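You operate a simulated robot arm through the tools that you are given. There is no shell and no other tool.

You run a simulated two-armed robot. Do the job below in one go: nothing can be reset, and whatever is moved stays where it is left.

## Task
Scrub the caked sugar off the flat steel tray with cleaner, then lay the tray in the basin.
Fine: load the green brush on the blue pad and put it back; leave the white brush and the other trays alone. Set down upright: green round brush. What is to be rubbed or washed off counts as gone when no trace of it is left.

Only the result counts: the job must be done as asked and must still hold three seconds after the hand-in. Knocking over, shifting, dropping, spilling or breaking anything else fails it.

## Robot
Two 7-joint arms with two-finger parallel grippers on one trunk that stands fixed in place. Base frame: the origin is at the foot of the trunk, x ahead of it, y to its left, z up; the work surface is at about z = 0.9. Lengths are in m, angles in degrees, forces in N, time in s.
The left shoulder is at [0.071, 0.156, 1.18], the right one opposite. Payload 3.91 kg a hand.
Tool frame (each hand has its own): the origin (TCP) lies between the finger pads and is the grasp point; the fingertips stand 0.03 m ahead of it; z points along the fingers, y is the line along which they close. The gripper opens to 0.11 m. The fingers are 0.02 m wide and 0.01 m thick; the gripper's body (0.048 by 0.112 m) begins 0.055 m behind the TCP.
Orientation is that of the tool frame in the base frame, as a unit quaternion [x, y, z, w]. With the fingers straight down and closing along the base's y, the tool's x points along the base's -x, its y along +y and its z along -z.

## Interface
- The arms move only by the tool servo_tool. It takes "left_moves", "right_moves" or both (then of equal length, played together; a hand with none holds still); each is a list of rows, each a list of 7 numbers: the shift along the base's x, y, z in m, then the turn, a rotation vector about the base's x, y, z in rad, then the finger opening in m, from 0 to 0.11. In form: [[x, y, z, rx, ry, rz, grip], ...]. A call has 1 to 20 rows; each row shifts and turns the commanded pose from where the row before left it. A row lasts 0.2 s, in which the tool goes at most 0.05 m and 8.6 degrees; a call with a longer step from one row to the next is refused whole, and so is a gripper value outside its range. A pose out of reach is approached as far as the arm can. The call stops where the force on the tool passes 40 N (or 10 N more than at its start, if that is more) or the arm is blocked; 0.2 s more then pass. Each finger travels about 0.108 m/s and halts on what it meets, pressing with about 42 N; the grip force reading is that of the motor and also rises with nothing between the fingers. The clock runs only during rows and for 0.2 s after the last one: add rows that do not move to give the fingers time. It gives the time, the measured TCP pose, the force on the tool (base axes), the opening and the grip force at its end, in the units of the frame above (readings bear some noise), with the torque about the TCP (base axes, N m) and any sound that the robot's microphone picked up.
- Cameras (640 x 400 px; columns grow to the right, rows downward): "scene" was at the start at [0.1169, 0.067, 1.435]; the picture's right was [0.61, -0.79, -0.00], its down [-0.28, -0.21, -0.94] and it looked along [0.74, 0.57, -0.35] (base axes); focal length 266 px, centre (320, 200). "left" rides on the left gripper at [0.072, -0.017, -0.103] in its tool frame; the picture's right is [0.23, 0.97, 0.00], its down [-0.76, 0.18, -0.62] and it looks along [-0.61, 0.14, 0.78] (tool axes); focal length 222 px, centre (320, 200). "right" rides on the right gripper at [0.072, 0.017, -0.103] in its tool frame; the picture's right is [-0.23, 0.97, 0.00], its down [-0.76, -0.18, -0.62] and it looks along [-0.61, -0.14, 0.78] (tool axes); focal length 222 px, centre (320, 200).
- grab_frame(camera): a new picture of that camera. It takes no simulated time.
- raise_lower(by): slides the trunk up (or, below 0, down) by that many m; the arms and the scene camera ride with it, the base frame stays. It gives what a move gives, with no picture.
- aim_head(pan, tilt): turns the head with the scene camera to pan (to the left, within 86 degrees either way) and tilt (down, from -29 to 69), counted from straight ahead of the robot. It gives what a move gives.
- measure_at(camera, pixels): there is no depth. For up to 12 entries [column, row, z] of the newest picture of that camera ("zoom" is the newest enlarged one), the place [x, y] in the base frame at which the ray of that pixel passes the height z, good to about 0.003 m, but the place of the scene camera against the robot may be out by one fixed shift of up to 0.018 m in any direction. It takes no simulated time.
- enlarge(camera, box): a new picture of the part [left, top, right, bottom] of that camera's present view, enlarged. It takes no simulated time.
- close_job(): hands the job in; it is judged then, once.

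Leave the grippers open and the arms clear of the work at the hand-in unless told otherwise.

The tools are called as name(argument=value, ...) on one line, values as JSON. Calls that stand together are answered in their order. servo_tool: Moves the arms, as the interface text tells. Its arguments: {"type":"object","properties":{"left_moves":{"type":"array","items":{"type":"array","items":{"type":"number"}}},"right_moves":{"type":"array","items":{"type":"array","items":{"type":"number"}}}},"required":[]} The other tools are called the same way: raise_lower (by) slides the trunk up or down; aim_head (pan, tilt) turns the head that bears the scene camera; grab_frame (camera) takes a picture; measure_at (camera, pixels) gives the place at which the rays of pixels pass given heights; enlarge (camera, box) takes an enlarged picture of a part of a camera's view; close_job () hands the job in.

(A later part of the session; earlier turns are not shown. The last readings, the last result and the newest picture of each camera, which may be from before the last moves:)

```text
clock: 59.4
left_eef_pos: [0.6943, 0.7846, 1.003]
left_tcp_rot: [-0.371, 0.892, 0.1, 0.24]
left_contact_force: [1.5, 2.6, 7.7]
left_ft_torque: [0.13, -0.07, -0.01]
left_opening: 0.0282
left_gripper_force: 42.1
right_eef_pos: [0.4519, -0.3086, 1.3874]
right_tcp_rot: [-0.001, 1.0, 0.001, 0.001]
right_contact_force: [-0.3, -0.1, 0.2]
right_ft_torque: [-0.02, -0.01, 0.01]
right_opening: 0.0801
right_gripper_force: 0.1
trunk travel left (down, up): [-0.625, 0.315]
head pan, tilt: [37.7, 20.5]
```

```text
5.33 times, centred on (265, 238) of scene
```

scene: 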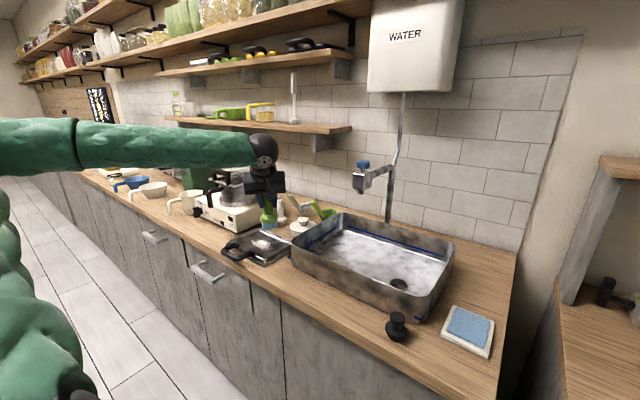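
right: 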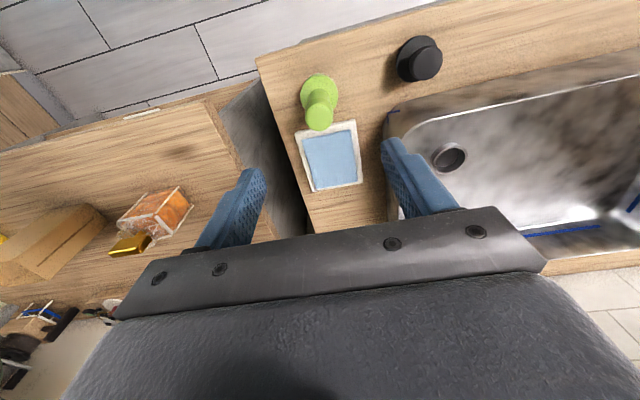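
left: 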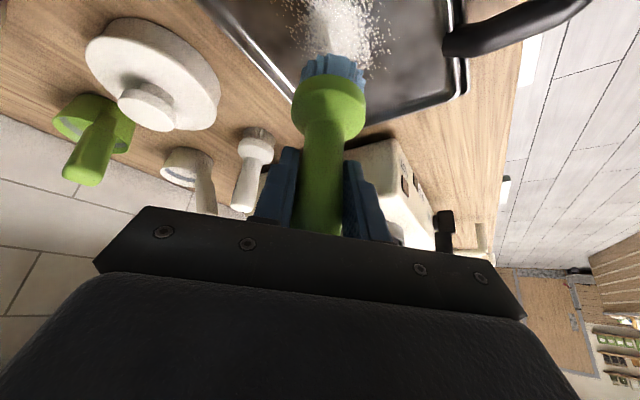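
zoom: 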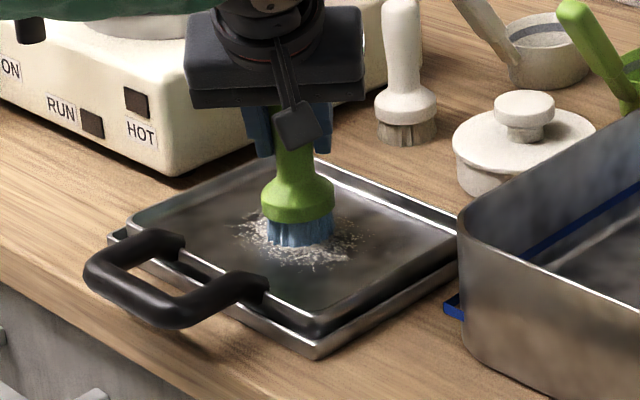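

Contact at about 7.7 N; the tray surface is at z ≈ 0.912. I'll do a first short stroke back and forth, then check that the sugar comes off and the trays don't move.

servo_tool(left_moves=[[0, 0.015, 0, 0, 0, 0, 0.0], [0, 0.015, 0, 0, 0, 0, 0.0], [0, -0.015, 0, 0, 0, 0, 0.0], [0, -0.015, 0, 0, 0, 0, 0.0], [0, -0.015, 0, 0, 0, 0, 0.0], [0, -0.015, 0, 0, 0, 0, 0.0], [0, 0, 0, 0, 0, 0, 0.0]])

enlarge(camera="scene", box=[215, 200, 315, 275])

grab_frame(camera="left")

```text
clock: 61.0
left_eef_pos: [0.6948, 0.7549, 1.0025]
left_tcp_rot: [-0.37, 0.892, 0.1, 0.24]
left_contact_force: [1.8, 2.9, 10.8]
left_ft_torque: [0.16, -0.15, 0.0]
left_opening: 0.0285
left_gripper_force: 41.8
right_eef_pos: [0.4535, -0.3084, 1.3875]
right_tcp_rot: [-0.001, 1.0, 0.001, 0.0]
right_contact_force: [-0.1, -0.5, 0.1]
right_ft_torque: [-0.01, 0.03, 0.02]
right_opening: 0.08
right_gripper_force: 0.1
trunk travel left (down, up): [-0.625, 0.315]
head pan, tilt: [37.7, 20.5]
```

```text
5.33 times, centred on (265, 238) of scene
```

zoom: 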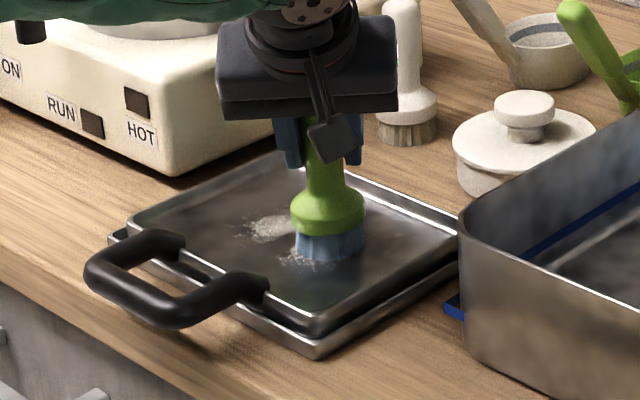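

```text
taken
```

left: 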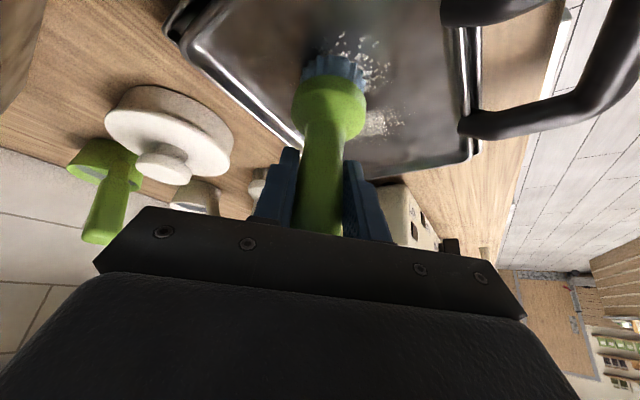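

The sugar comes off where the brush has passed and the tray edges haven't moved. I'll ease off a little and scrub a raster over the patch with lines at x ≈ 0.668 and 0.695.

servo_tool(left_moves=[[0, -0.015, 0.0003, 0, 0, 0, 0.0], [-0.014, 0, 0, 0, 0, 0, 0.0], [-0.013, 0, 0, 0, 0, 0, 0.0], [0, 0.017, 0, 0, 0, 0, 0.0], [0, 0.017, 0, 0, 0, 0, 0.0], [0, 0.017, 0, 0, 0, 0, 0.0], [0, 0.017, 0, 0, 0, 0, 0.0], [0, 0.017, 0, 0, 0, 0, 0.0], [0, 0.015, 0, 0, 0, 0, 0.0], [0.014, 0, 0, 0, 0, 0, 0.0], [0.013, 0, 0, 0, 0, 0, 0.0], [0, -0.017, 0, 0, 0, 0, 0.0], [0, -0.017, 0, 0, 0, 0, 0.0], [0, -0.017, 0, 0, 0, 0, 0.0], [0, -0.017, 0, 0, 0, 0, 0.0], [0, -0.017, 0, 0, 0, 0, 0.0], [0, -0.015, 0, 0, 0, 0, 0.0]])

enlarge(camera="scene", box=[215, 200, 315, 275])

grab_frame(camera="left")

```text
clock: 64.6
left_eef_pos: [0.6945, 0.7407, 1.0027]
left_tcp_rot: [-0.37, 0.892, 0.1, 0.24]
left_contact_force: [1.1, -0.6, -1.6]
left_ft_torque: [0.04, 0.04, -0.01]
left_opening: 0.0282
left_gripper_force: 41.7
right_eef_pos: [0.4533, -0.3081, 1.3861]
right_tcp_rot: [-0.001, 1.0, 0.0, 0.0]
right_contact_force: [-0.1, -0.1, 0.1]
right_ft_torque: [0.02, 0.01, 0.0]
right_opening: 0.0799
right_gripper_force: 0.1
trunk travel left (down, up): [-0.625, 0.315]
head pan, tilt: [37.7, 20.5]
```

```text
5.33 times, centred on (265, 238) of scene
```

zoom: 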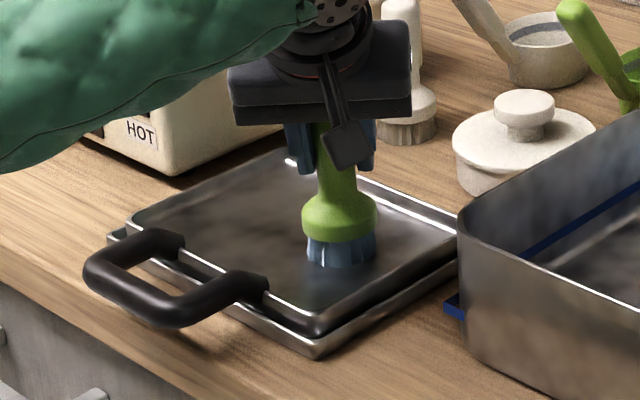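

```text
taken
```

left: 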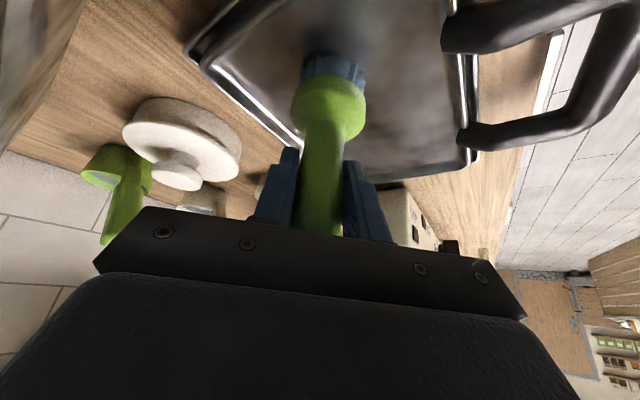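

Most of the sugar is gone. The force has dropped to about zero, so I'll lower 1 mm and sweep the third line at x ≈ 0.722 to catch the far edge.

servo_tool(left_moves=[[0.014, 0, -0.0008, 0, 0, 0, 0.0], [0.013, 0, 0, 0, 0, 0, 0.0], [0, 0.017, 0, 0, 0, 0, 0.0], [0, 0.017, 0, 0, 0, 0, 0.0], [0, 0.017, 0, 0, 0, 0, 0.0], [0, 0.017, 0, 0, 0, 0, 0.0], [0, 0.017, 0, 0, 0, 0, 0.0], [0, 0.015, 0, 0, 0, 0, 0.0]])

enlarge(camera="scene", box=[215, 200, 315, 275])

grab_frame(camera="left")

```text
clock: 66.4
left_eef_pos: [0.7197, 0.8406, 1.0025]
left_tcp_rot: [-0.371, 0.892, 0.099, 0.239]
left_contact_force: [1.6, 0.1, 3.3]
left_ft_torque: [0.02, -0.03, -0.04]
left_opening: 0.0283
left_gripper_force: 42.3
right_eef_pos: [0.4536, -0.3083, 1.3877]
right_tcp_rot: [-0.001, 1.0, 0.0, 0.0]
right_contact_force: [-0.4, 0.4, -0.2]
right_ft_torque: [-0.05, 0.0, 0.01]
right_opening: 0.08
right_gripper_force: 0.0
trunk travel left (down, up): [-0.625, 0.315]
head pan, tilt: [37.7, 20.5]
```

```text
5.33 times, centred on (265, 238) of scene
```

zoom: 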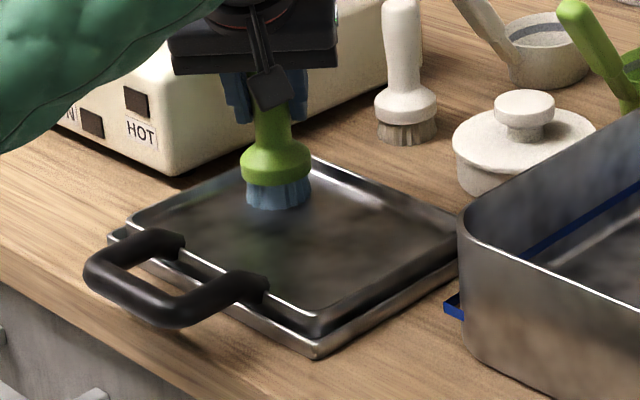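

```text
taken
```

left: 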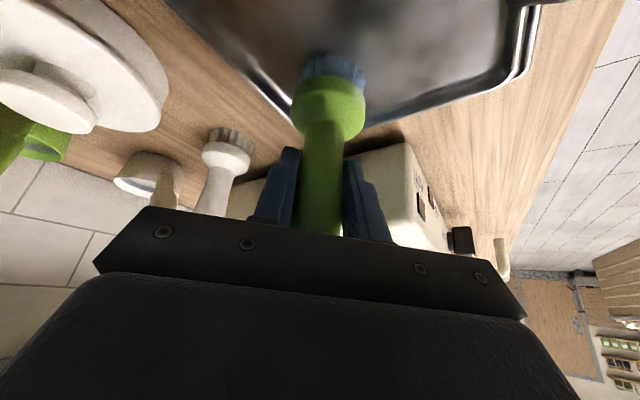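

No white is visible now. I'll make one more light pass over the whole patch (lines at x ≈ 0.706, 0.682 and 0.665) to be sure no trace is left.

servo_tool(left_moves=[[-0.014, 0, 0, 0, 0, 0, 0.0], [0, -0.02, 0, 0, 0, 0, 0.0], [0, -0.02, 0, 0, 0, 0, 0.0], [0, -0.02, 0, 0, 0, 0, 0.0], [0, -0.02, 0, 0, 0, 0, 0.0], [0, -0.022, 0, 0, 0, 0, 0.0], [-0.012, 0, 0, 0, 0, 0, 0.0], [-0.012, 0, 0, 0, 0, 0, 0.0], [0, 0.02, 0, 0, 0, 0, 0.0], [0, 0.02, 0, 0, 0, 0, 0.0], [0, 0.02, 0, 0, 0, 0, 0.0], [0, 0.02, 0, 0, 0, 0, 0.0], [0, 0.022, 0, 0, 0, 0, 0.0], [-0.017, 0, 0, 0, 0, 0, 0.0], [0, -0.02, 0, 0, 0, 0, 0.0], [0, -0.02, 0, 0, 0, 0, 0.0], [0, -0.02, 0, 0, 0, 0, 0.0], [0, -0.02, 0, 0, 0, 0, 0.0], [0, -0.02, 0, 0, 0, 0, 0.0]])

enlarge(camera="scene", box=[215, 200, 315, 275])

```text
clock: 70.4
left_eef_pos: [0.6664, 0.7405, 1.0037]
left_tcp_rot: [-0.371, 0.892, 0.1, 0.239]
left_contact_force: [-0.1, 0.0, -0.6]
left_ft_torque: [0.04, 0.03, 0.0]
left_opening: 0.0284
left_gripper_force: 42.3
right_eef_pos: [0.4544, -0.3088, 1.3878]
right_tcp_rot: [-0.001, 1.0, 0.001, 0.0]
right_contact_force: [0.9, 0.0, 0.6]
right_ft_torque: [-0.02, 0.01, 0.02]
right_opening: 0.08
right_gripper_force: 0.1
trunk travel left (down, up): [-0.625, 0.315]
head pan, tilt: [37.7, 20.5]
```

```text
5.33 times, centred on (265, 238) of scene
```

zoom: 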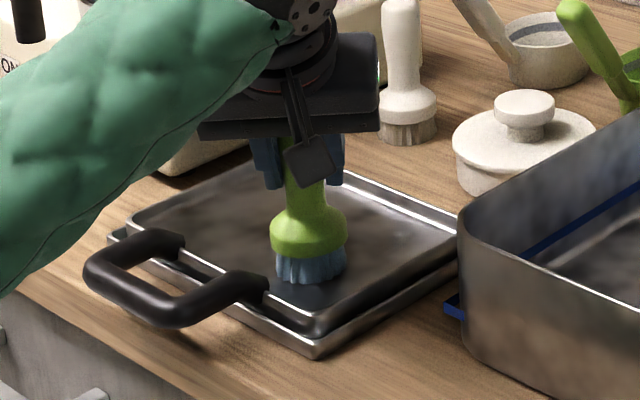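

The tray looks clean. I'll lift the brush and back off along the earlier path so I can inspect the tray from the left camera and the scene camera.

servo_tool(left_moves=[[0, 0, 0.02, 0, 0, 0, 0.0], [0, 0, 0.04, 0, 0, 0, 0.0], [0, 0, 0.045, 0, 0, 0, 0.0], [-0.015, -0.03, 0.03, 0, 0, 0, 0.0], [-0.015, -0.03, 0.02, 0, 0, 0, 0.0], [-0.015, -0.03, 0.02, 0, 0, 0, 0.0], [-0.015, -0.03, 0.02, 0, 0, 0, 0.0], [0, 0, 0, 0, 0, 0, 0.0]])

enlarge(camera="scene", box=[215, 215, 305, 275])

grab_frame(camera="left")

grab_frame(camera="scene")

```text
clock: 72.2
left_eef_pos: [0.6072, 0.6204, 1.1977]
left_tcp_rot: [-0.37, 0.892, 0.1, 0.24]
left_contact_force: [0.4, 0.6, -0.7]
left_ft_torque: [-0.02, 0.04, -0.01]
left_opening: 0.0286
left_gripper_force: 42.1
right_eef_pos: [0.4538, -0.3075, 1.3865]
right_tcp_rot: [-0.001, 1.0, -0.001, 0.0]
right_contact_force: [-1.0, -0.8, 0.5]
right_ft_torque: [-0.02, -0.01, 0.02]
right_opening: 0.08
right_gripper_force: 0.1
trunk travel left (down, up): [-0.625, 0.315]
head pan, tilt: [37.7, 20.5]
```

```text
6.67 times, centred on (260, 245) of scene
```

zoom: 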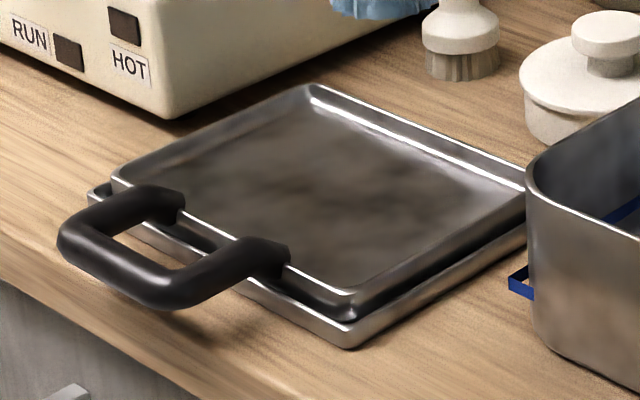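

```text
taken
```

left: 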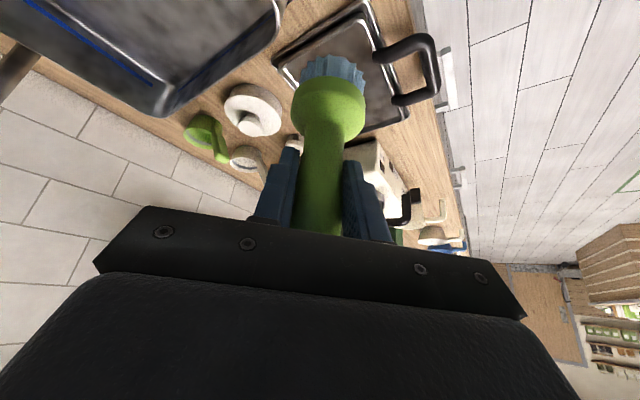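

```text
taken
```

scene: 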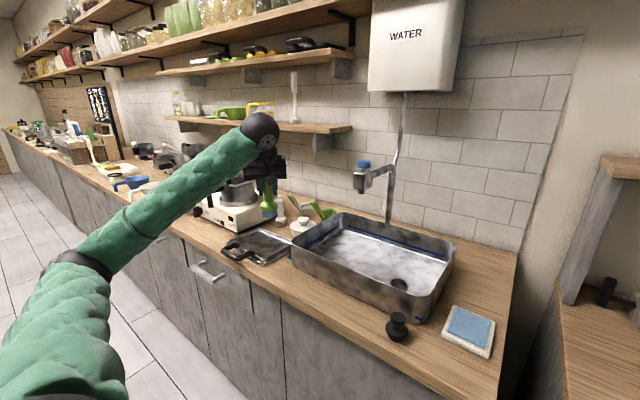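

The tray is spotless. Now the brush goes back. The left hand sweeps right in front of the tap, unwinding the yaw, to above the transfer spot (0.626, 0.079).

servo_tool(left_moves=[[0.0015, -0.045, 0, 0, 0, -0.131, 0.0], [0.0015, -0.045, 0, 0, 0, -0.131, 0.0], [0.0015, -0.045, 0, 0, 0, -0.131, 0.0], [0.0015, -0.045, 0, 0, 0, -0.131, 0.0], [0.0015, -0.045, 0, 0, 0, -0.131, 0.0], [0.0015, -0.045, 0, 0, 0, -0.131, 0.0], [0.0015, -0.045, 0, 0, 0, 0, 0.0], [0.0015, -0.045, 0, 0, 0, 0, 0.0], [0.0015, -0.045, 0, 0, 0, 0, 0.0], [0.0015, -0.045, 0, 0, 0, 0, 0.0], [0.001, -0.045, 0, 0, 0, 0, 0.0], [0.001, -0.045, 0, 0, 0, 0, 0.0], [0, 0, -0.03, 0, 0, 0, 0.0], [0, 0, -0.03, 0, 0, 0, 0.0], [0, 0, 0, 0, 0, 0, 0.0]])

grab_frame(camera="left")

grab_frame(camera="scene")

```text
clock: 75.4
left_eef_pos: [0.6243, 0.077, 1.1379]
left_tcp_rot: [0.0, 0.966, 0.0, 0.259]
left_contact_force: [-0.4, -0.2, -0.4]
left_ft_torque: [0.0, 0.0, 0.0]
left_opening: 0.0282
left_gripper_force: 42.1
right_eef_pos: [0.4536, -0.3093, 1.3857]
right_tcp_rot: [-0.001, 1.0, 0.001, 0.0]
right_contact_force: [0.6, -0.5, 0.1]
right_ft_torque: [0.02, 0.01, 0.0]
right_opening: 0.0801
right_gripper_force: 0.1
trunk travel left (down, up): [-0.625, 0.315]
head pan, tilt: [37.7, 20.5]
```

```text
taken
```

left: 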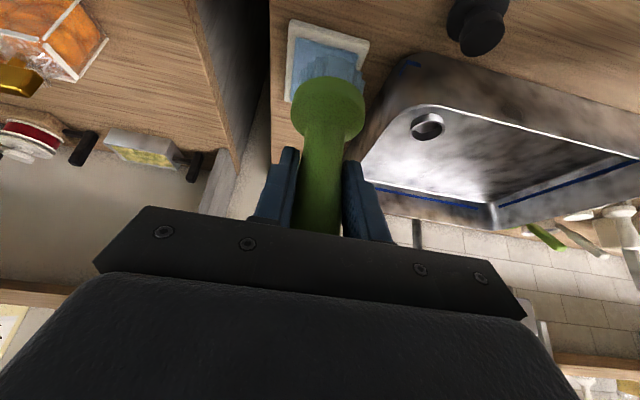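

```text
taken
```

scene: 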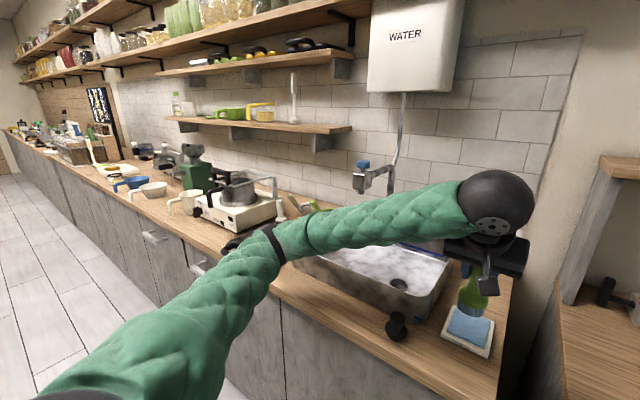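

The brush is over the transfer spot and still sits the same way in the grip. The elbow is lower than before but in front of the counter, clear of everything. I'll lower to just above the counter.

servo_tool(left_moves=[[0.0015, 0.002, -0.04, 0, 0, 0, 0.0], [0, 0, -0.04, 0, 0, 0, 0.0], [0, 0, -0.035, 0, 0, 0, 0.0], [0, 0, -0.02, 0, 0, 0, 0.0], [0, 0, -0.004, 0, 0, 0, 0.0], [0, 0, 0, 0, 0, 0, 0.0]])

enlarge(camera="scene", box=[420, 240, 540, 390])

grab_frame(camera="left")

```text
clock: 76.8
left_eef_pos: [0.6255, 0.0824, 0.9968]
left_tcp_rot: [-0.001, 0.966, 0.0, 0.259]
left_contact_force: [1.0, -0.7, -0.9]
left_ft_torque: [0.01, 0.02, 0.0]
left_opening: 0.0284
left_gripper_force: 42.4
right_eef_pos: [0.4546, -0.3095, 1.3859]
right_tcp_rot: [-0.001, 1.0, -0.001, 0.0]
right_contact_force: [0.1, -0.2, -0.4]
right_ft_torque: [0.01, -0.01, 0.0]
right_opening: 0.08
right_gripper_force: 0.1
trunk travel left (down, up): [-0.625, 0.315]
head pan, tilt: [37.7, 20.5]
```

```text
2.67 times, centred on (480, 315) of scene
```

zoom: 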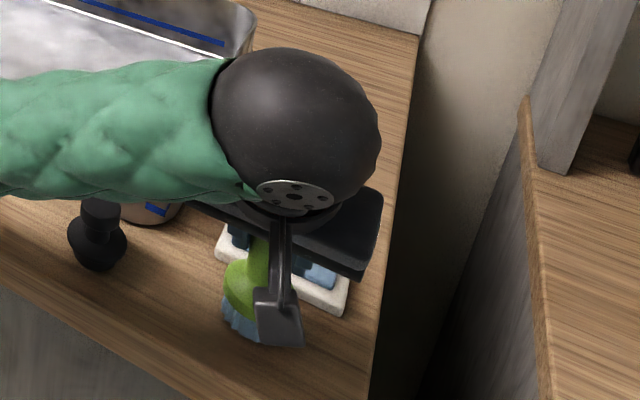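

```text
taken
```

left: 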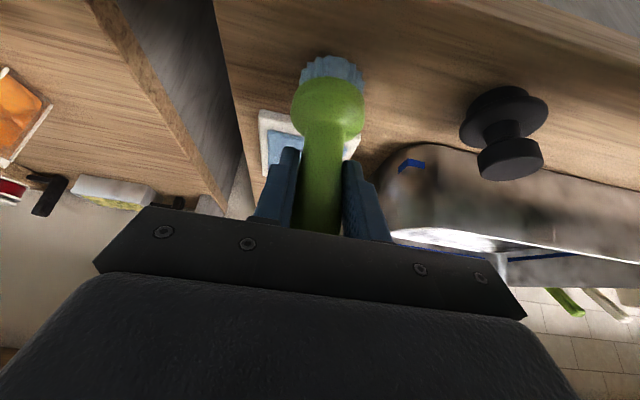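

I'll check the forearm's clearance over the basin corner and stopper before the last few millimetres.

grab_frame(camera="scene")

grab_frame(camera="right")

```text
taken
```

scene: 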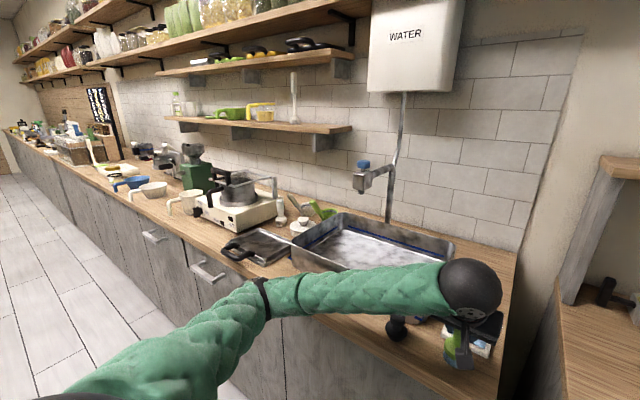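

```text
taken
```

right: 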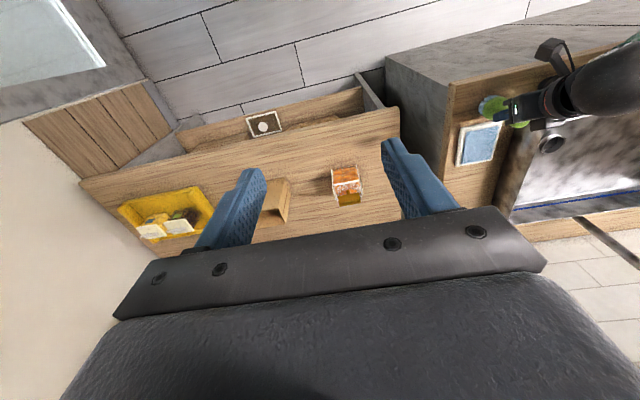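

The elbow is in front of the counter and the forearm is well above the basin corner. Lowering the last millimetres.

servo_tool(left_moves=[[0, 0, -0.002, 0, 0, 0, 0.0], [0, 0, -0.0015, 0, 0, 0, 0.0], [0, 0, -0.0015, 0, 0, 0, 0.0], [0, 0, 0, 0, 0, 0, 0.0]])

```text
clock: 77.8
left_eef_pos: [0.6256, 0.0813, 0.9937]
left_tcp_rot: [-0.001, 0.966, 0.0, 0.258]
left_contact_force: [0.3, -0.4, -1.3]
left_ft_torque: [0.01, -0.01, -0.01]
left_opening: 0.0283
left_gripper_force: 42.2
right_eef_pos: [0.4548, -0.3087, 1.3866]
right_tcp_rot: [-0.002, 1.0, 0.0, 0.0]
right_contact_force: [-0.2, 0.2, 0.1]
right_ft_torque: [0.03, 0.02, 0.01]
right_opening: 0.0799
right_gripper_force: 0.0
trunk travel left (down, up): [-0.625, 0.315]
head pan, tilt: [37.7, 20.5]
```

servo_tool(left_moves=[[0, 0, -0.001, 0, 0, 0, 0.0], [0, 0, -0.001, 0, 0, 0, 0.0], [0, 0, -0.001, 0, 0, 0, 0.0], [0, 0, 0, 0, 0, 0, 0.0]])

```text
clock: 78.8
left_eef_pos: [0.6255, 0.0809, 0.9886]
left_tcp_rot: [0.0, 0.966, 0.0, 0.259]
left_contact_force: [-0.3, 0.1, -0.8]
left_ft_torque: [0.0, -0.03, 0.01]
left_opening: 0.0284
left_gripper_force: 42.2
right_eef_pos: [0.4547, -0.3093, 1.3878]
right_tcp_rot: [0.0, 1.0, -0.001, 0.0]
right_contact_force: [-0.3, 0.2, -0.2]
right_ft_torque: [0.01, -0.02, -0.01]
right_opening: 0.0799
right_gripper_force: 0.1
trunk travel left (down, up): [-0.625, 0.315]
head pan, tilt: [37.7, 20.5]
```

servo_tool(left_moves=[[0, 0, -0.001, 0, 0, 0, 0.0], [0, 0, -0.001, 0, 0, 0, 0.0], [0, 0, 0, 0, 0, 0, 0.0]])

enlarge(camera="left", box=[270, 30, 390, 170])

```text
clock: 79.6
left_eef_pos: [0.6255, 0.0793, 0.9881]
left_tcp_rot: [0.0, 0.966, -0.001, 0.26]
left_contact_force: [-0.8, 0.0, 4.0]
left_ft_torque: [0.01, -0.04, 0.03]
left_opening: 0.0281
left_gripper_force: 42.0
right_eef_pos: [0.4546, -0.3095, 1.3869]
right_tcp_rot: [-0.001, 1.0, 0.0, 0.0]
right_contact_force: [-0.4, -0.5, 0.1]
right_ft_torque: [-0.02, 0.01, 0.0]
right_opening: 0.08
right_gripper_force: 0.0
trunk travel left (down, up): [-0.625, 0.315]
head pan, tilt: [37.7, 20.5]
```

```text
2.86 times, centred on (330, 100) of left
```

zoom: 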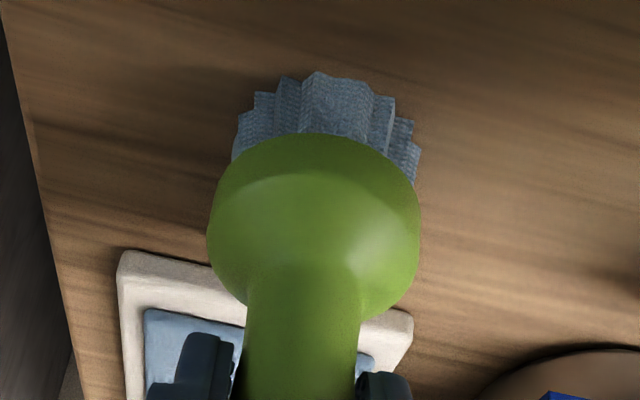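

The brush is on the counter with 4 N and upright. I'll open the fingers, then back out along the approach direction.

servo_tool(left_moves=[[0, 0, 0, 0, 0, 0, 0.03], [0, 0, 0, 0, 0, 0, 0.05], [0, 0, 0, 0, 0, 0, 0.08], [0, 0, 0, 0, 0, 0, 0.08], [-0.012, 0, 0.025, 0, 0, 0, 0.08], [-0.015, 0, 0.035, 0, 0, 0, 0.08], [-0.015, 0, 0.04, 0, 0, 0, 0.08], [-0.015, 0, 0.04, 0, 0, 0, 0.08], [0, 0, 0.04, 0, 0, 0, 0.08]])

grab_frame(camera="left")

grab_frame(camera="scene")

```text
clock: 81.6
left_eef_pos: [0.5691, 0.0804, 1.1671]
left_tcp_rot: [0.0, 0.966, 0.0, 0.259]
left_contact_force: [0.1, 0.0, -0.6]
left_ft_torque: [0.0, 0.02, 0.0]
left_opening: 0.0799
left_gripper_force: 0.1
right_eef_pos: [0.4535, -0.3098, 1.3871]
right_tcp_rot: [-0.001, 1.0, 0.0, 0.0]
right_contact_force: [-0.7, 0.4, 0.2]
right_ft_torque: [0.0, -0.04, 0.0]
right_opening: 0.0801
right_gripper_force: 0.0
trunk travel left (down, up): [-0.625, 0.315]
head pan, tilt: [37.7, 20.5]
```

```text
taken
```

left: 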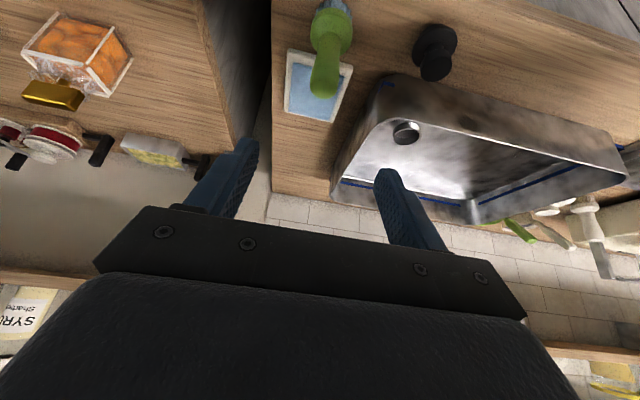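

```text
taken
```

scene: 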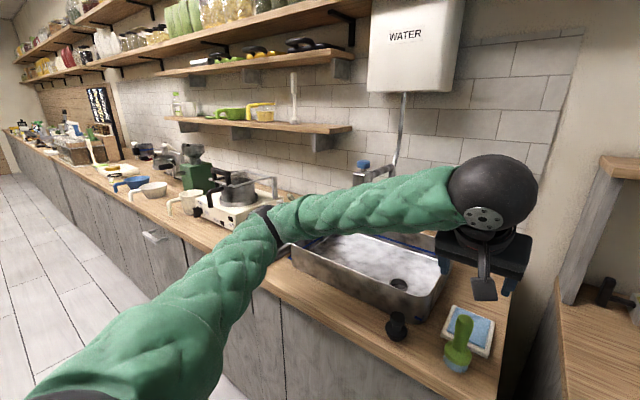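

The brush stands upright at the transfer spot. I'll move the left arm away to the left and untilt it to straight down, finishing near (0.53, 0.62, 1.27).

servo_tool(left_moves=[[0, 0.04, 0.025, 0, 0, 0, 0.08], [0, 0.04, 0.02, 0, 0, 0, 0.08], [0, 0.045, 0.015, 0, 0, 0, 0.08], [-0.005, 0.045, 0.015, 0, 0, 0, 0.08], [-0.005, 0.045, 0.015, 0, 0, 0, 0.08], [-0.005, 0.045, 0.015, 0, 0, 0, 0.08], [-0.005, 0.045, 0, 0, 0, 0, 0.08], [-0.005, 0.045, 0, 0, 0, 0, 0.08], [-0.005, 0.045, 0, 0, 0.131, 0, 0.08], [-0.005, 0.045, 0, 0, 0.131, 0, 0.08], [-0.005, 0.045, 0, 0, 0.131, 0, 0.08], [-0.005, 0.045, 0, 0, 0.131, 0, 0.08], [0, 0, 0, 0, 0, 0, 0.08]])

grab_frame(camera="scene")

```text
clock: 84.6
left_eef_pos: [0.5251, 0.5847, 1.0637]
left_tcp_rot: [0.008, 0.981, -0.006, -0.195]
left_contact_force: [-0.5, -0.8, -0.5]
left_ft_torque: [0.0, -0.02, -0.03]
left_opening: 0.08
left_gripper_force: 0.1
left hand out of reach, approached as far as the arm can: row 12
right_eef_pos: [0.4545, -0.308, 1.3866]
right_tcp_rot: [-0.001, 1.0, 0.0, 0.0]
right_contact_force: [0.4, 0.2, 0.0]
right_ft_torque: [-0.05, 0.0, -0.03]
right_opening: 0.0799
right_gripper_force: 0.1
trunk travel left (down, up): [-0.625, 0.315]
head pan, tilt: [37.7, 20.5]
stopped in row 13 (left hand): the arm was blocked; the commanded pose is now the measured one
```

```text
taken
```

scene: 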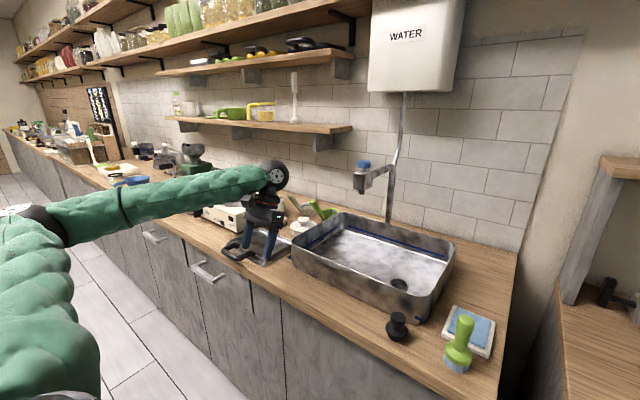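

The arm's joint solution flipped at the end. The left hand now reads (0.525, 0.585, 1.064), tilted the other way, and stopped as "blocked". No force is showing. I'll inspect closely before moving.

enlarge(camera="scene", box=[190, 150, 330, 290])

grab_frame(camera="left")

grab_frame(camera="right")

```text
2.86 times, centred on (260, 220) of scene
```

zoom: 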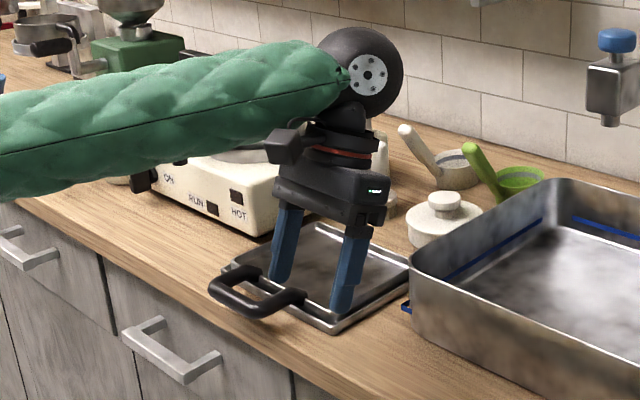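

```text
taken
```

left: 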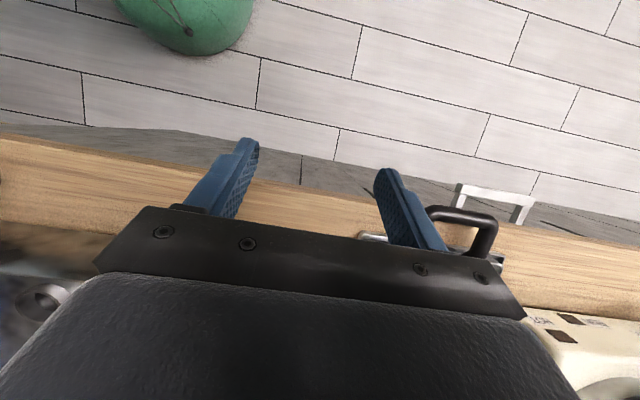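

```text
taken
```

right: 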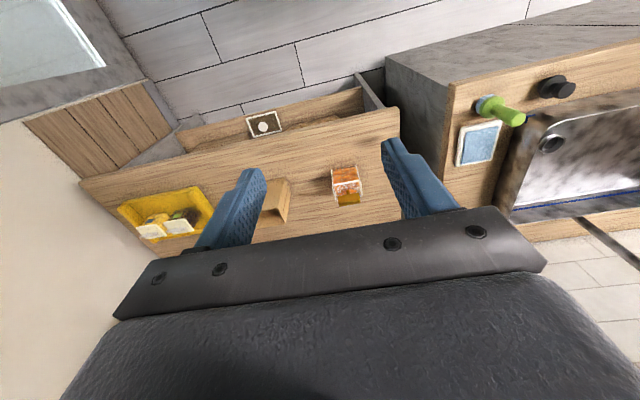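

Nothing was touched: the tray, handle and basin all look in place and the hand is in free air. I'll carefully raise it and turn it back toward straight down.

servo_tool(left_moves=[[0, 0, 0.02, 0, 0, 0, 0.08], [0, 0, 0.03, 0, -0.1, 0, 0.08], [0, 0, 0.03, 0, -0.1, 0, 0.08], [0, 0, 0.03, 0, -0.1, 0, 0.08], [0, 0, 0, 0, -0.09, 0, 0.08], [0, 0, 0, 0, 0, 0, 0.08]])

grab_frame(camera="scene")

```text
clock: 86.0
left_eef_pos: [0.5258, 0.5828, 1.1745]
left_tcp_rot: [0.009, 1.0, -0.005, -0.002]
left_contact_force: [-0.4, 0.2, 0.3]
left_ft_torque: [0.0, 0.0, 0.01]
left_opening: 0.0799
left_gripper_force: 0.1
right_eef_pos: [0.4544, -0.3075, 1.3862]
right_tcp_rot: [-0.002, 1.0, 0.001, -0.002]
right_contact_force: [-0.5, 0.3, 0.2]
right_ft_torque: [0.01, 0.03, 0.0]
right_opening: 0.0801
right_gripper_force: 0.1
trunk travel left (down, up): [-0.625, 0.315]
head pan, tilt: [37.7, 20.5]
```

```text
taken
```

scene: 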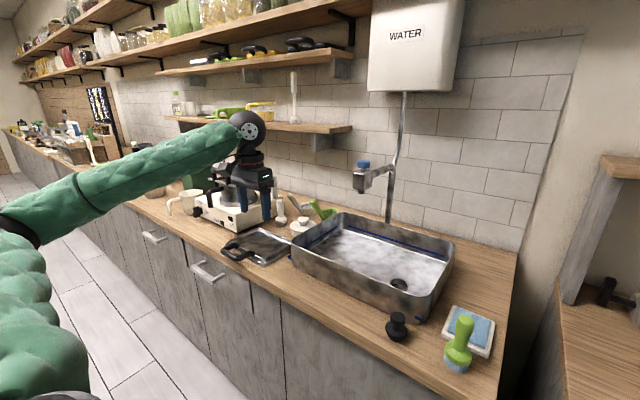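

The left hand is recovered, straight down at (0.526, 0.583, 1.175), and the scene is unchanged. Now the right arm returns to above the brush at (0.626, 0.080).

servo_tool(right_moves=[[0, 0.045, 0, 0, 0, 0, 0.08], [0, 0.045, 0, 0, 0, 0, 0.08], [0.015, 0.04, -0.02, 0, 0, 0, 0.08], [0.02, 0.035, -0.025, 0, 0, 0, 0.08], [0.02, 0.035, -0.025, 0, 0, 0, 0.08], [0.02, 0.035, -0.025, 0, 0, 0, 0.08], [0.02, 0.035, -0.025, 0, 0, 0, 0.08], [0.02, 0.035, -0.025, 0, 0, 0, 0.08], [0.02, 0.035, -0.025, 0, 0, 0, 0.08], [0.02, 0.03, -0.03, 0, 0, 0, 0.08], [0.017, 0.018, -0.02, 0, 0, 0, 0.08], [0, 0, 0, 0, 0, 0, 0.08]])

grab_frame(camera="right")

enlarge(camera="right", box=[270, 50, 370, 160])

```text
clock: 88.6
left_eef_pos: [0.5247, 0.5825, 1.1759]
left_tcp_rot: [0.009, 1.0, -0.004, -0.001]
left_contact_force: [0.8, 0.4, 0.2]
left_ft_torque: [0.01, -0.03, -0.03]
left_opening: 0.0798
left_gripper_force: 0.0
right_eef_pos: [0.6248, 0.0801, 1.1691]
right_tcp_rot: [-0.001, 1.0, 0.0, 0.0]
right_contact_force: [-0.2, -0.3, -0.6]
right_ft_torque: [-0.02, -0.03, -0.02]
right_opening: 0.0801
right_gripper_force: 0.0
trunk travel left (down, up): [-0.625, 0.315]
head pan, tilt: [37.7, 20.5]
```

```text
taken
```

right: 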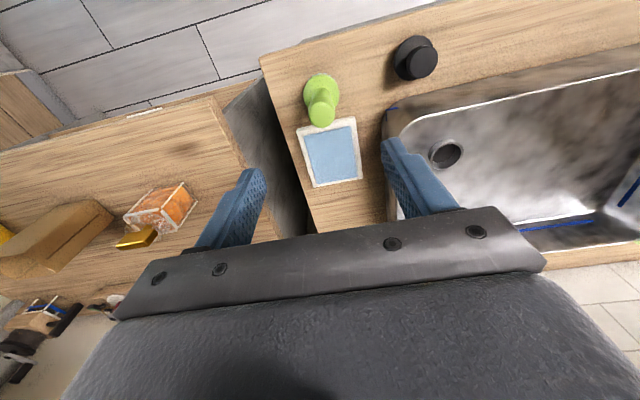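

```text
3.64 times, centred on (320, 105) of right
```

zoom: 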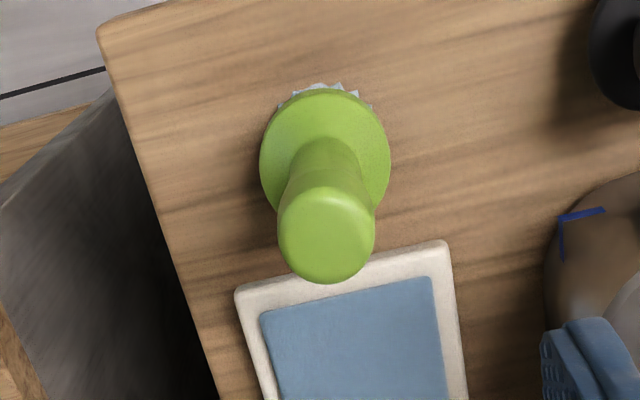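

measure_at(camera="zoom", pixels=[[326, 232, 1.02], [326, 232, 1.01], [325, 152, 0.93], [325, 152, 0.94]])

```text
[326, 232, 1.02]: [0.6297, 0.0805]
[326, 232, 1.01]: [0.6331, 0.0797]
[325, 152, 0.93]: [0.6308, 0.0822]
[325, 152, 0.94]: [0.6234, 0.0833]
```

The brush is at (0.628, 0.081). I'll descend to TCP z = 0.988 with the fingers open.

servo_tool(right_moves=[[0.003, 0.001, -0.036, 0, 0, 0, 0.08], [0, 0, -0.036, 0, 0, 0, 0.08], [0, 0, -0.036, 0, 0, 0, 0.08], [0, 0, -0.036, 0, 0, 0, 0.08], [0, 0, -0.035, 0, 0, 0, 0.08], [0, 0, 0, 0, 0, 0, 0.08]])

grab_frame(camera="right")

```text
clock: 90.0
left_eef_pos: [0.5249, 0.5816, 1.1766]
left_tcp_rot: [0.009, 1.0, -0.006, -0.001]
left_contact_force: [-0.2, 0.5, 0.8]
left_ft_torque: [0.0, 0.02, -0.02]
left_opening: 0.0799
left_gripper_force: 0.0
right_eef_pos: [0.6284, 0.0806, 0.9861]
right_tcp_rot: [-0.001, 1.0, 0.0, 0.0]
right_contact_force: [1.0, 0.4, 0.6]
right_ft_torque: [-0.01, 0.01, -0.04]
right_opening: 0.08
right_gripper_force: 0.0
trunk travel left (down, up): [-0.625, 0.315]
head pan, tilt: [37.7, 20.5]
```

```text
taken
```

right: 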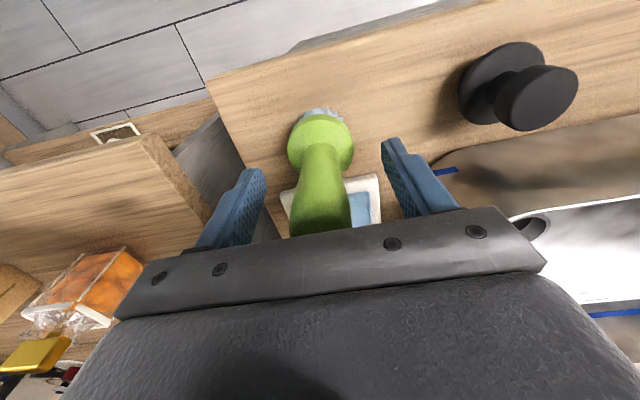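

The handle is centred between the fingers. I'll close, lift, and carry forward over the pad to its original spot.

servo_tool(right_moves=[[0, 0, 0.001, 0, 0, 0, 0.04], [0, 0, 0, 0, 0, 0, 0.0], [0, 0, 0, 0, 0, 0, 0.0], [0, 0, 0, 0, 0, 0, 0.0]])

```text
clock: 91.0
left_eef_pos: [0.5256, 0.583, 1.1751]
left_tcp_rot: [0.01, 1.0, -0.005, -0.001]
left_contact_force: [0.0, -0.7, 0.0]
left_ft_torque: [0.02, -0.03, 0.01]
left_opening: 0.0799
left_gripper_force: 0.1
right_eef_pos: [0.6288, 0.0797, 0.9879]
right_tcp_rot: [0.0, 1.0, 0.0, 0.0]
right_contact_force: [-0.4, 0.5, -0.3]
right_ft_torque: [0.0, 0.0, -0.04]
right_opening: 0.0295
right_gripper_force: 41.9
trunk travel left (down, up): [-0.625, 0.315]
head pan, tilt: [37.7, 20.5]
```

Gripped at the same height as originally (z = 0.988, opening 0.0295). Lifting and carrying to (0.897, 0.0755).

servo_tool(right_moves=[[0, 0, 0.03, 0, 0, 0, 0.0], [0, 0, 0.04, 0, 0, 0, 0.0], [0, 0, 0.04, 0, 0, 0, 0.0], [0.04, 0, 0, 0, 0, 0, 0.0], [0.045, -0.001, 0, 0, 0, 0, 0.0], [0.045, -0.001, 0, 0, 0, 0, 0.0], [0.045, -0.001, 0, 0, 0, 0, 0.0], [0.045, -0.001, 0, 0, 0, 0, 0.0], [0.048, -0.001, 0, 0, 0, 0, 0.0], [0, 0, 0, 0, 0, 0, 0.0]])

grab_frame(camera="right")

grab_frame(camera="scene")

```text
clock: 93.2
left_eef_pos: [0.5245, 0.5833, 1.1774]
left_tcp_rot: [0.01, 1.0, -0.004, 0.0]
left_contact_force: [-0.3, 0.3, -0.4]
left_ft_torque: [-0.02, -0.05, -0.04]
left_opening: 0.0799
left_gripper_force: 0.1
right_eef_pos: [0.8939, 0.074, 1.1011]
right_tcp_rot: [-0.002, 1.0, 0.0, -0.001]
right_contact_force: [0.1, 0.1, -1.0]
right_ft_torque: [0.01, -0.02, -0.02]
right_opening: 0.0296
right_gripper_force: 42.5
trunk travel left (down, up): [-0.625, 0.315]
head pan, tilt: [37.7, 20.5]
```

```text
taken
```

right: 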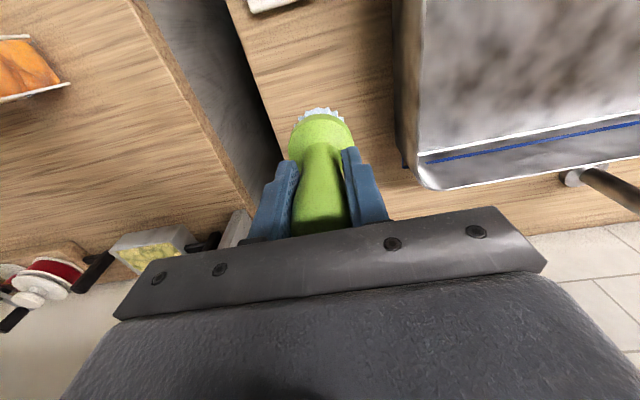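

```text
taken
```

scene: 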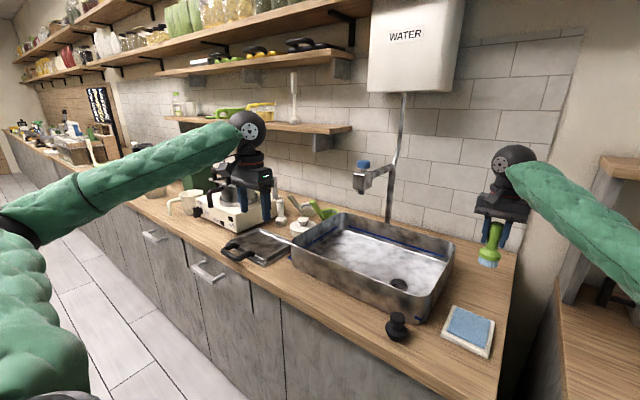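

The brush is above its original spot. Lowering to just above the counter.

servo_tool(right_moves=[[0.002, 0.0015, -0.035, 0, 0, 0, 0.0], [0, 0, -0.035, 0, 0, 0, 0.0], [0, 0, -0.028, 0, 0, 0, 0.0], [0, 0, -0.007, 0, 0, 0, 0.0], [0, 0, -0.003, 0, 0, 0, 0.0], [0, 0, 0, 0, 0, 0, 0.0]])

```text
clock: 94.6
left_eef_pos: [0.5246, 0.5824, 1.1757]
left_tcp_rot: [0.01, 1.0, -0.005, -0.001]
left_contact_force: [-0.8, -0.2, 0.2]
left_ft_torque: [-0.01, 0.02, 0.01]
left_opening: 0.0796
left_gripper_force: 0.1
right_eef_pos: [0.8996, 0.078, 0.9907]
right_tcp_rot: [0.0, 1.0, 0.0, 0.0]
right_contact_force: [-0.2, -0.5, -1.0]
right_ft_torque: [0.02, -0.01, -0.04]
right_opening: 0.0295
right_gripper_force: 42.2
trunk travel left (down, up): [-0.625, 0.315]
head pan, tilt: [37.7, 20.5]
```

servo_tool(right_moves=[[-0.0015, -0.0015, -0.001, 0, 0, 0, 0.0], [0, 0, -0.001, 0, 0, 0, 0.0], [0, 0, -0.001, 0, 0, 0, 0.0], [0, 0, 0, 0, 0, 0, 0.0]])

```text
clock: 95.6
left_eef_pos: [0.5249, 0.5822, 1.175]
left_tcp_rot: [0.01, 1.0, -0.005, -0.002]
left_contact_force: [-0.7, 0.3, -0.4]
left_ft_torque: [0.0, -0.01, -0.01]
left_opening: 0.0797
left_gripper_force: 0.1
right_eef_pos: [0.898, 0.0764, 0.9877]
right_tcp_rot: [-0.001, 1.0, -0.001, 0.0]
right_contact_force: [0.1, 0.0, 2.3]
right_ft_torque: [0.04, -0.02, 0.01]
right_opening: 0.0294
right_gripper_force: 41.6
trunk travel left (down, up): [-0.625, 0.315]
head pan, tilt: [37.7, 20.5]
```

Light contact (2.3 N) at (0.898, 0.076, 0.988), the original pose. I'll open the fingers and rise straight up.

servo_tool(right_moves=[[0, 0, 0, 0, 0, 0, 0.03], [0, 0, 0, 0, 0, 0, 0.05], [0, 0, 0, 0, 0, 0, 0.08], [0, 0, 0, 0, 0, 0, 0.08], [0, 0, 0.03, 0, 0, 0, 0.08], [0, 0, 0.04, 0, 0, 0, 0.08], [0, 0, 0.045, 0, 0, 0, 0.08], [-0.01, 0, 0.045, 0, 0, 0, 0.08], [-0.03, 0, 0.03, 0, 0, 0, 0.08], [-0.04, 0, 0.01, 0, 0, 0, 0.08]])

grab_frame(camera="scene")

enlarge(camera="scene", box=[440, 230, 540, 370])

grab_frame(camera="right")

```text
clock: 97.8
left_eef_pos: [0.5227, 0.5822, 1.1769]
left_tcp_rot: [0.01, 1.0, -0.004, 0.0]
left_contact_force: [-1.1, 0.0, 0.0]
left_ft_torque: [-0.01, -0.03, 0.03]
left_opening: 0.0803
left_gripper_force: 0.1
right_eef_pos: [0.8147, 0.0771, 1.1891]
right_tcp_rot: [0.0, 1.0, -0.001, 0.0]
right_contact_force: [0.5, 0.3, -0.1]
right_ft_torque: [0.04, -0.02, -0.01]
right_opening: 0.0803
right_gripper_force: 0.0
trunk travel left (down, up): [-0.625, 0.315]
head pan, tilt: [37.7, 20.5]
```

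```text
taken
```

scene: 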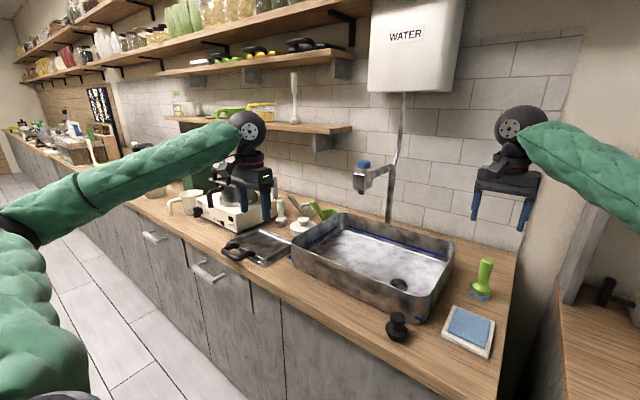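

```text
2.86 times, centred on (490, 300) of scene
```

zoom: 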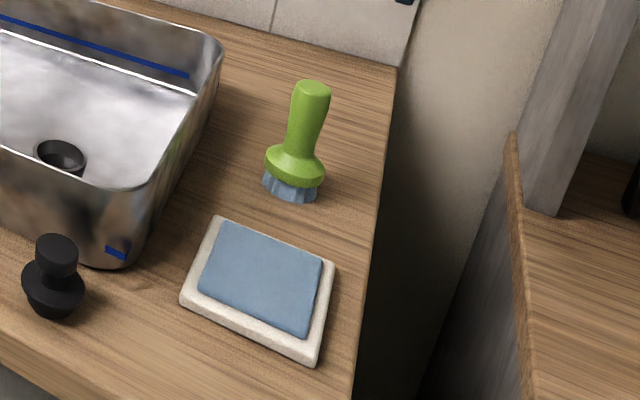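

```text
taken
```

right: 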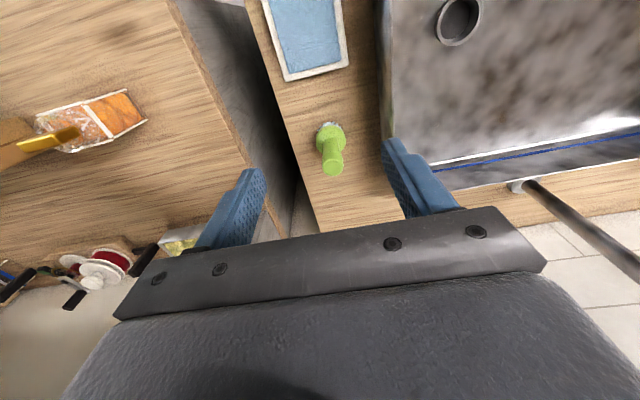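

The brush is back in its place, upright, and the pad hasn't moved. Next is the tray. I'll park the right arm again and measure the basin's wall height from the scene view, using the near-left corner: top at about (291,240), foot at about (293,270).

servo_tool(right_moves=[[-0.045, -0.01, 0.015, 0, 0, 0, 0.08], [-0.045, -0.01, 0.015, 0, 0, 0, 0.08], [-0.045, -0.01, 0.015, 0, 0, 0, 0.08], [-0.045, -0.015, 0.01, 0, 0, 0, 0.08], [-0.03, -0.035, 0.015, 0, 0, 0, 0.08], [-0.03, -0.035, 0.015, 0, 0, 0, 0.08], [-0.03, -0.035, 0.015, 0, 0, 0, 0.08], [-0.03, -0.035, 0.015, 0, 0, 0, 0.08], [-0.03, -0.035, 0.015, 0, 0, 0, 0.08], [-0.02, -0.04, 0.015, 0, 0, 0, 0.08], [0, -0.045, 0.015, 0, 0, 0, 0.08], [0, -0.045, 0.015, 0, 0, 0, 0.08], [0, -0.04, 0.01, 0, 0, 0, 0.08]])

grab_frame(camera="scene")

measure_at(camera="scene", pixels=[[293, 269.7, 0.9], [291, 240.5, 0.98], [291, 240.5, 1.0], [291, 240.5, 1.02], [408, 318, 0.9], [418, 290, 1.0], [330, 216, 1.0], [454, 245, 1.0], [454, 245, 0.98]])

```text
clock: 100.6
left_eef_pos: [0.523, 0.582, 1.1765]
left_tcp_rot: [0.008, 1.0, -0.004, -0.002]
left_contact_force: [0.1, 0.2, 0.8]
left_ft_torque: [-0.01, -0.05, -0.01]
left_opening: 0.0799
left_gripper_force: 0.0
right_eef_pos: [0.4663, -0.3185, 1.3774]
right_tcp_rot: [-0.001, 1.0, 0.0, -0.001]
right_contact_force: [-0.8, -0.6, 0.3]
right_ft_torque: [-0.02, -0.01, 0.02]
right_opening: 0.08
right_gripper_force: 0.0
trunk travel left (down, up): [-0.625, 0.315]
head pan, tilt: [37.7, 20.5]
```

```text
taken
```

scene: 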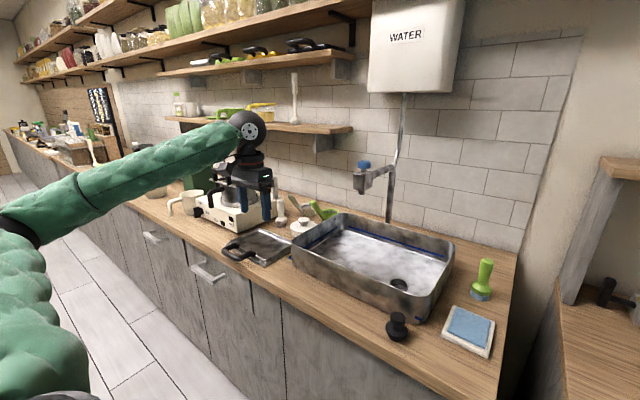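

```text
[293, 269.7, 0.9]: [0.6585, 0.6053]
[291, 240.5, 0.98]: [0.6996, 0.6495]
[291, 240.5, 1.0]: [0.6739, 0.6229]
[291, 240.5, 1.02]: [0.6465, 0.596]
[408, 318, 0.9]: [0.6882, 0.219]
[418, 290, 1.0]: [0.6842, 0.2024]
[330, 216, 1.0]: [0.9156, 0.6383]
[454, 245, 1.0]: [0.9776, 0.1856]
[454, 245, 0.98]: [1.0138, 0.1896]
```

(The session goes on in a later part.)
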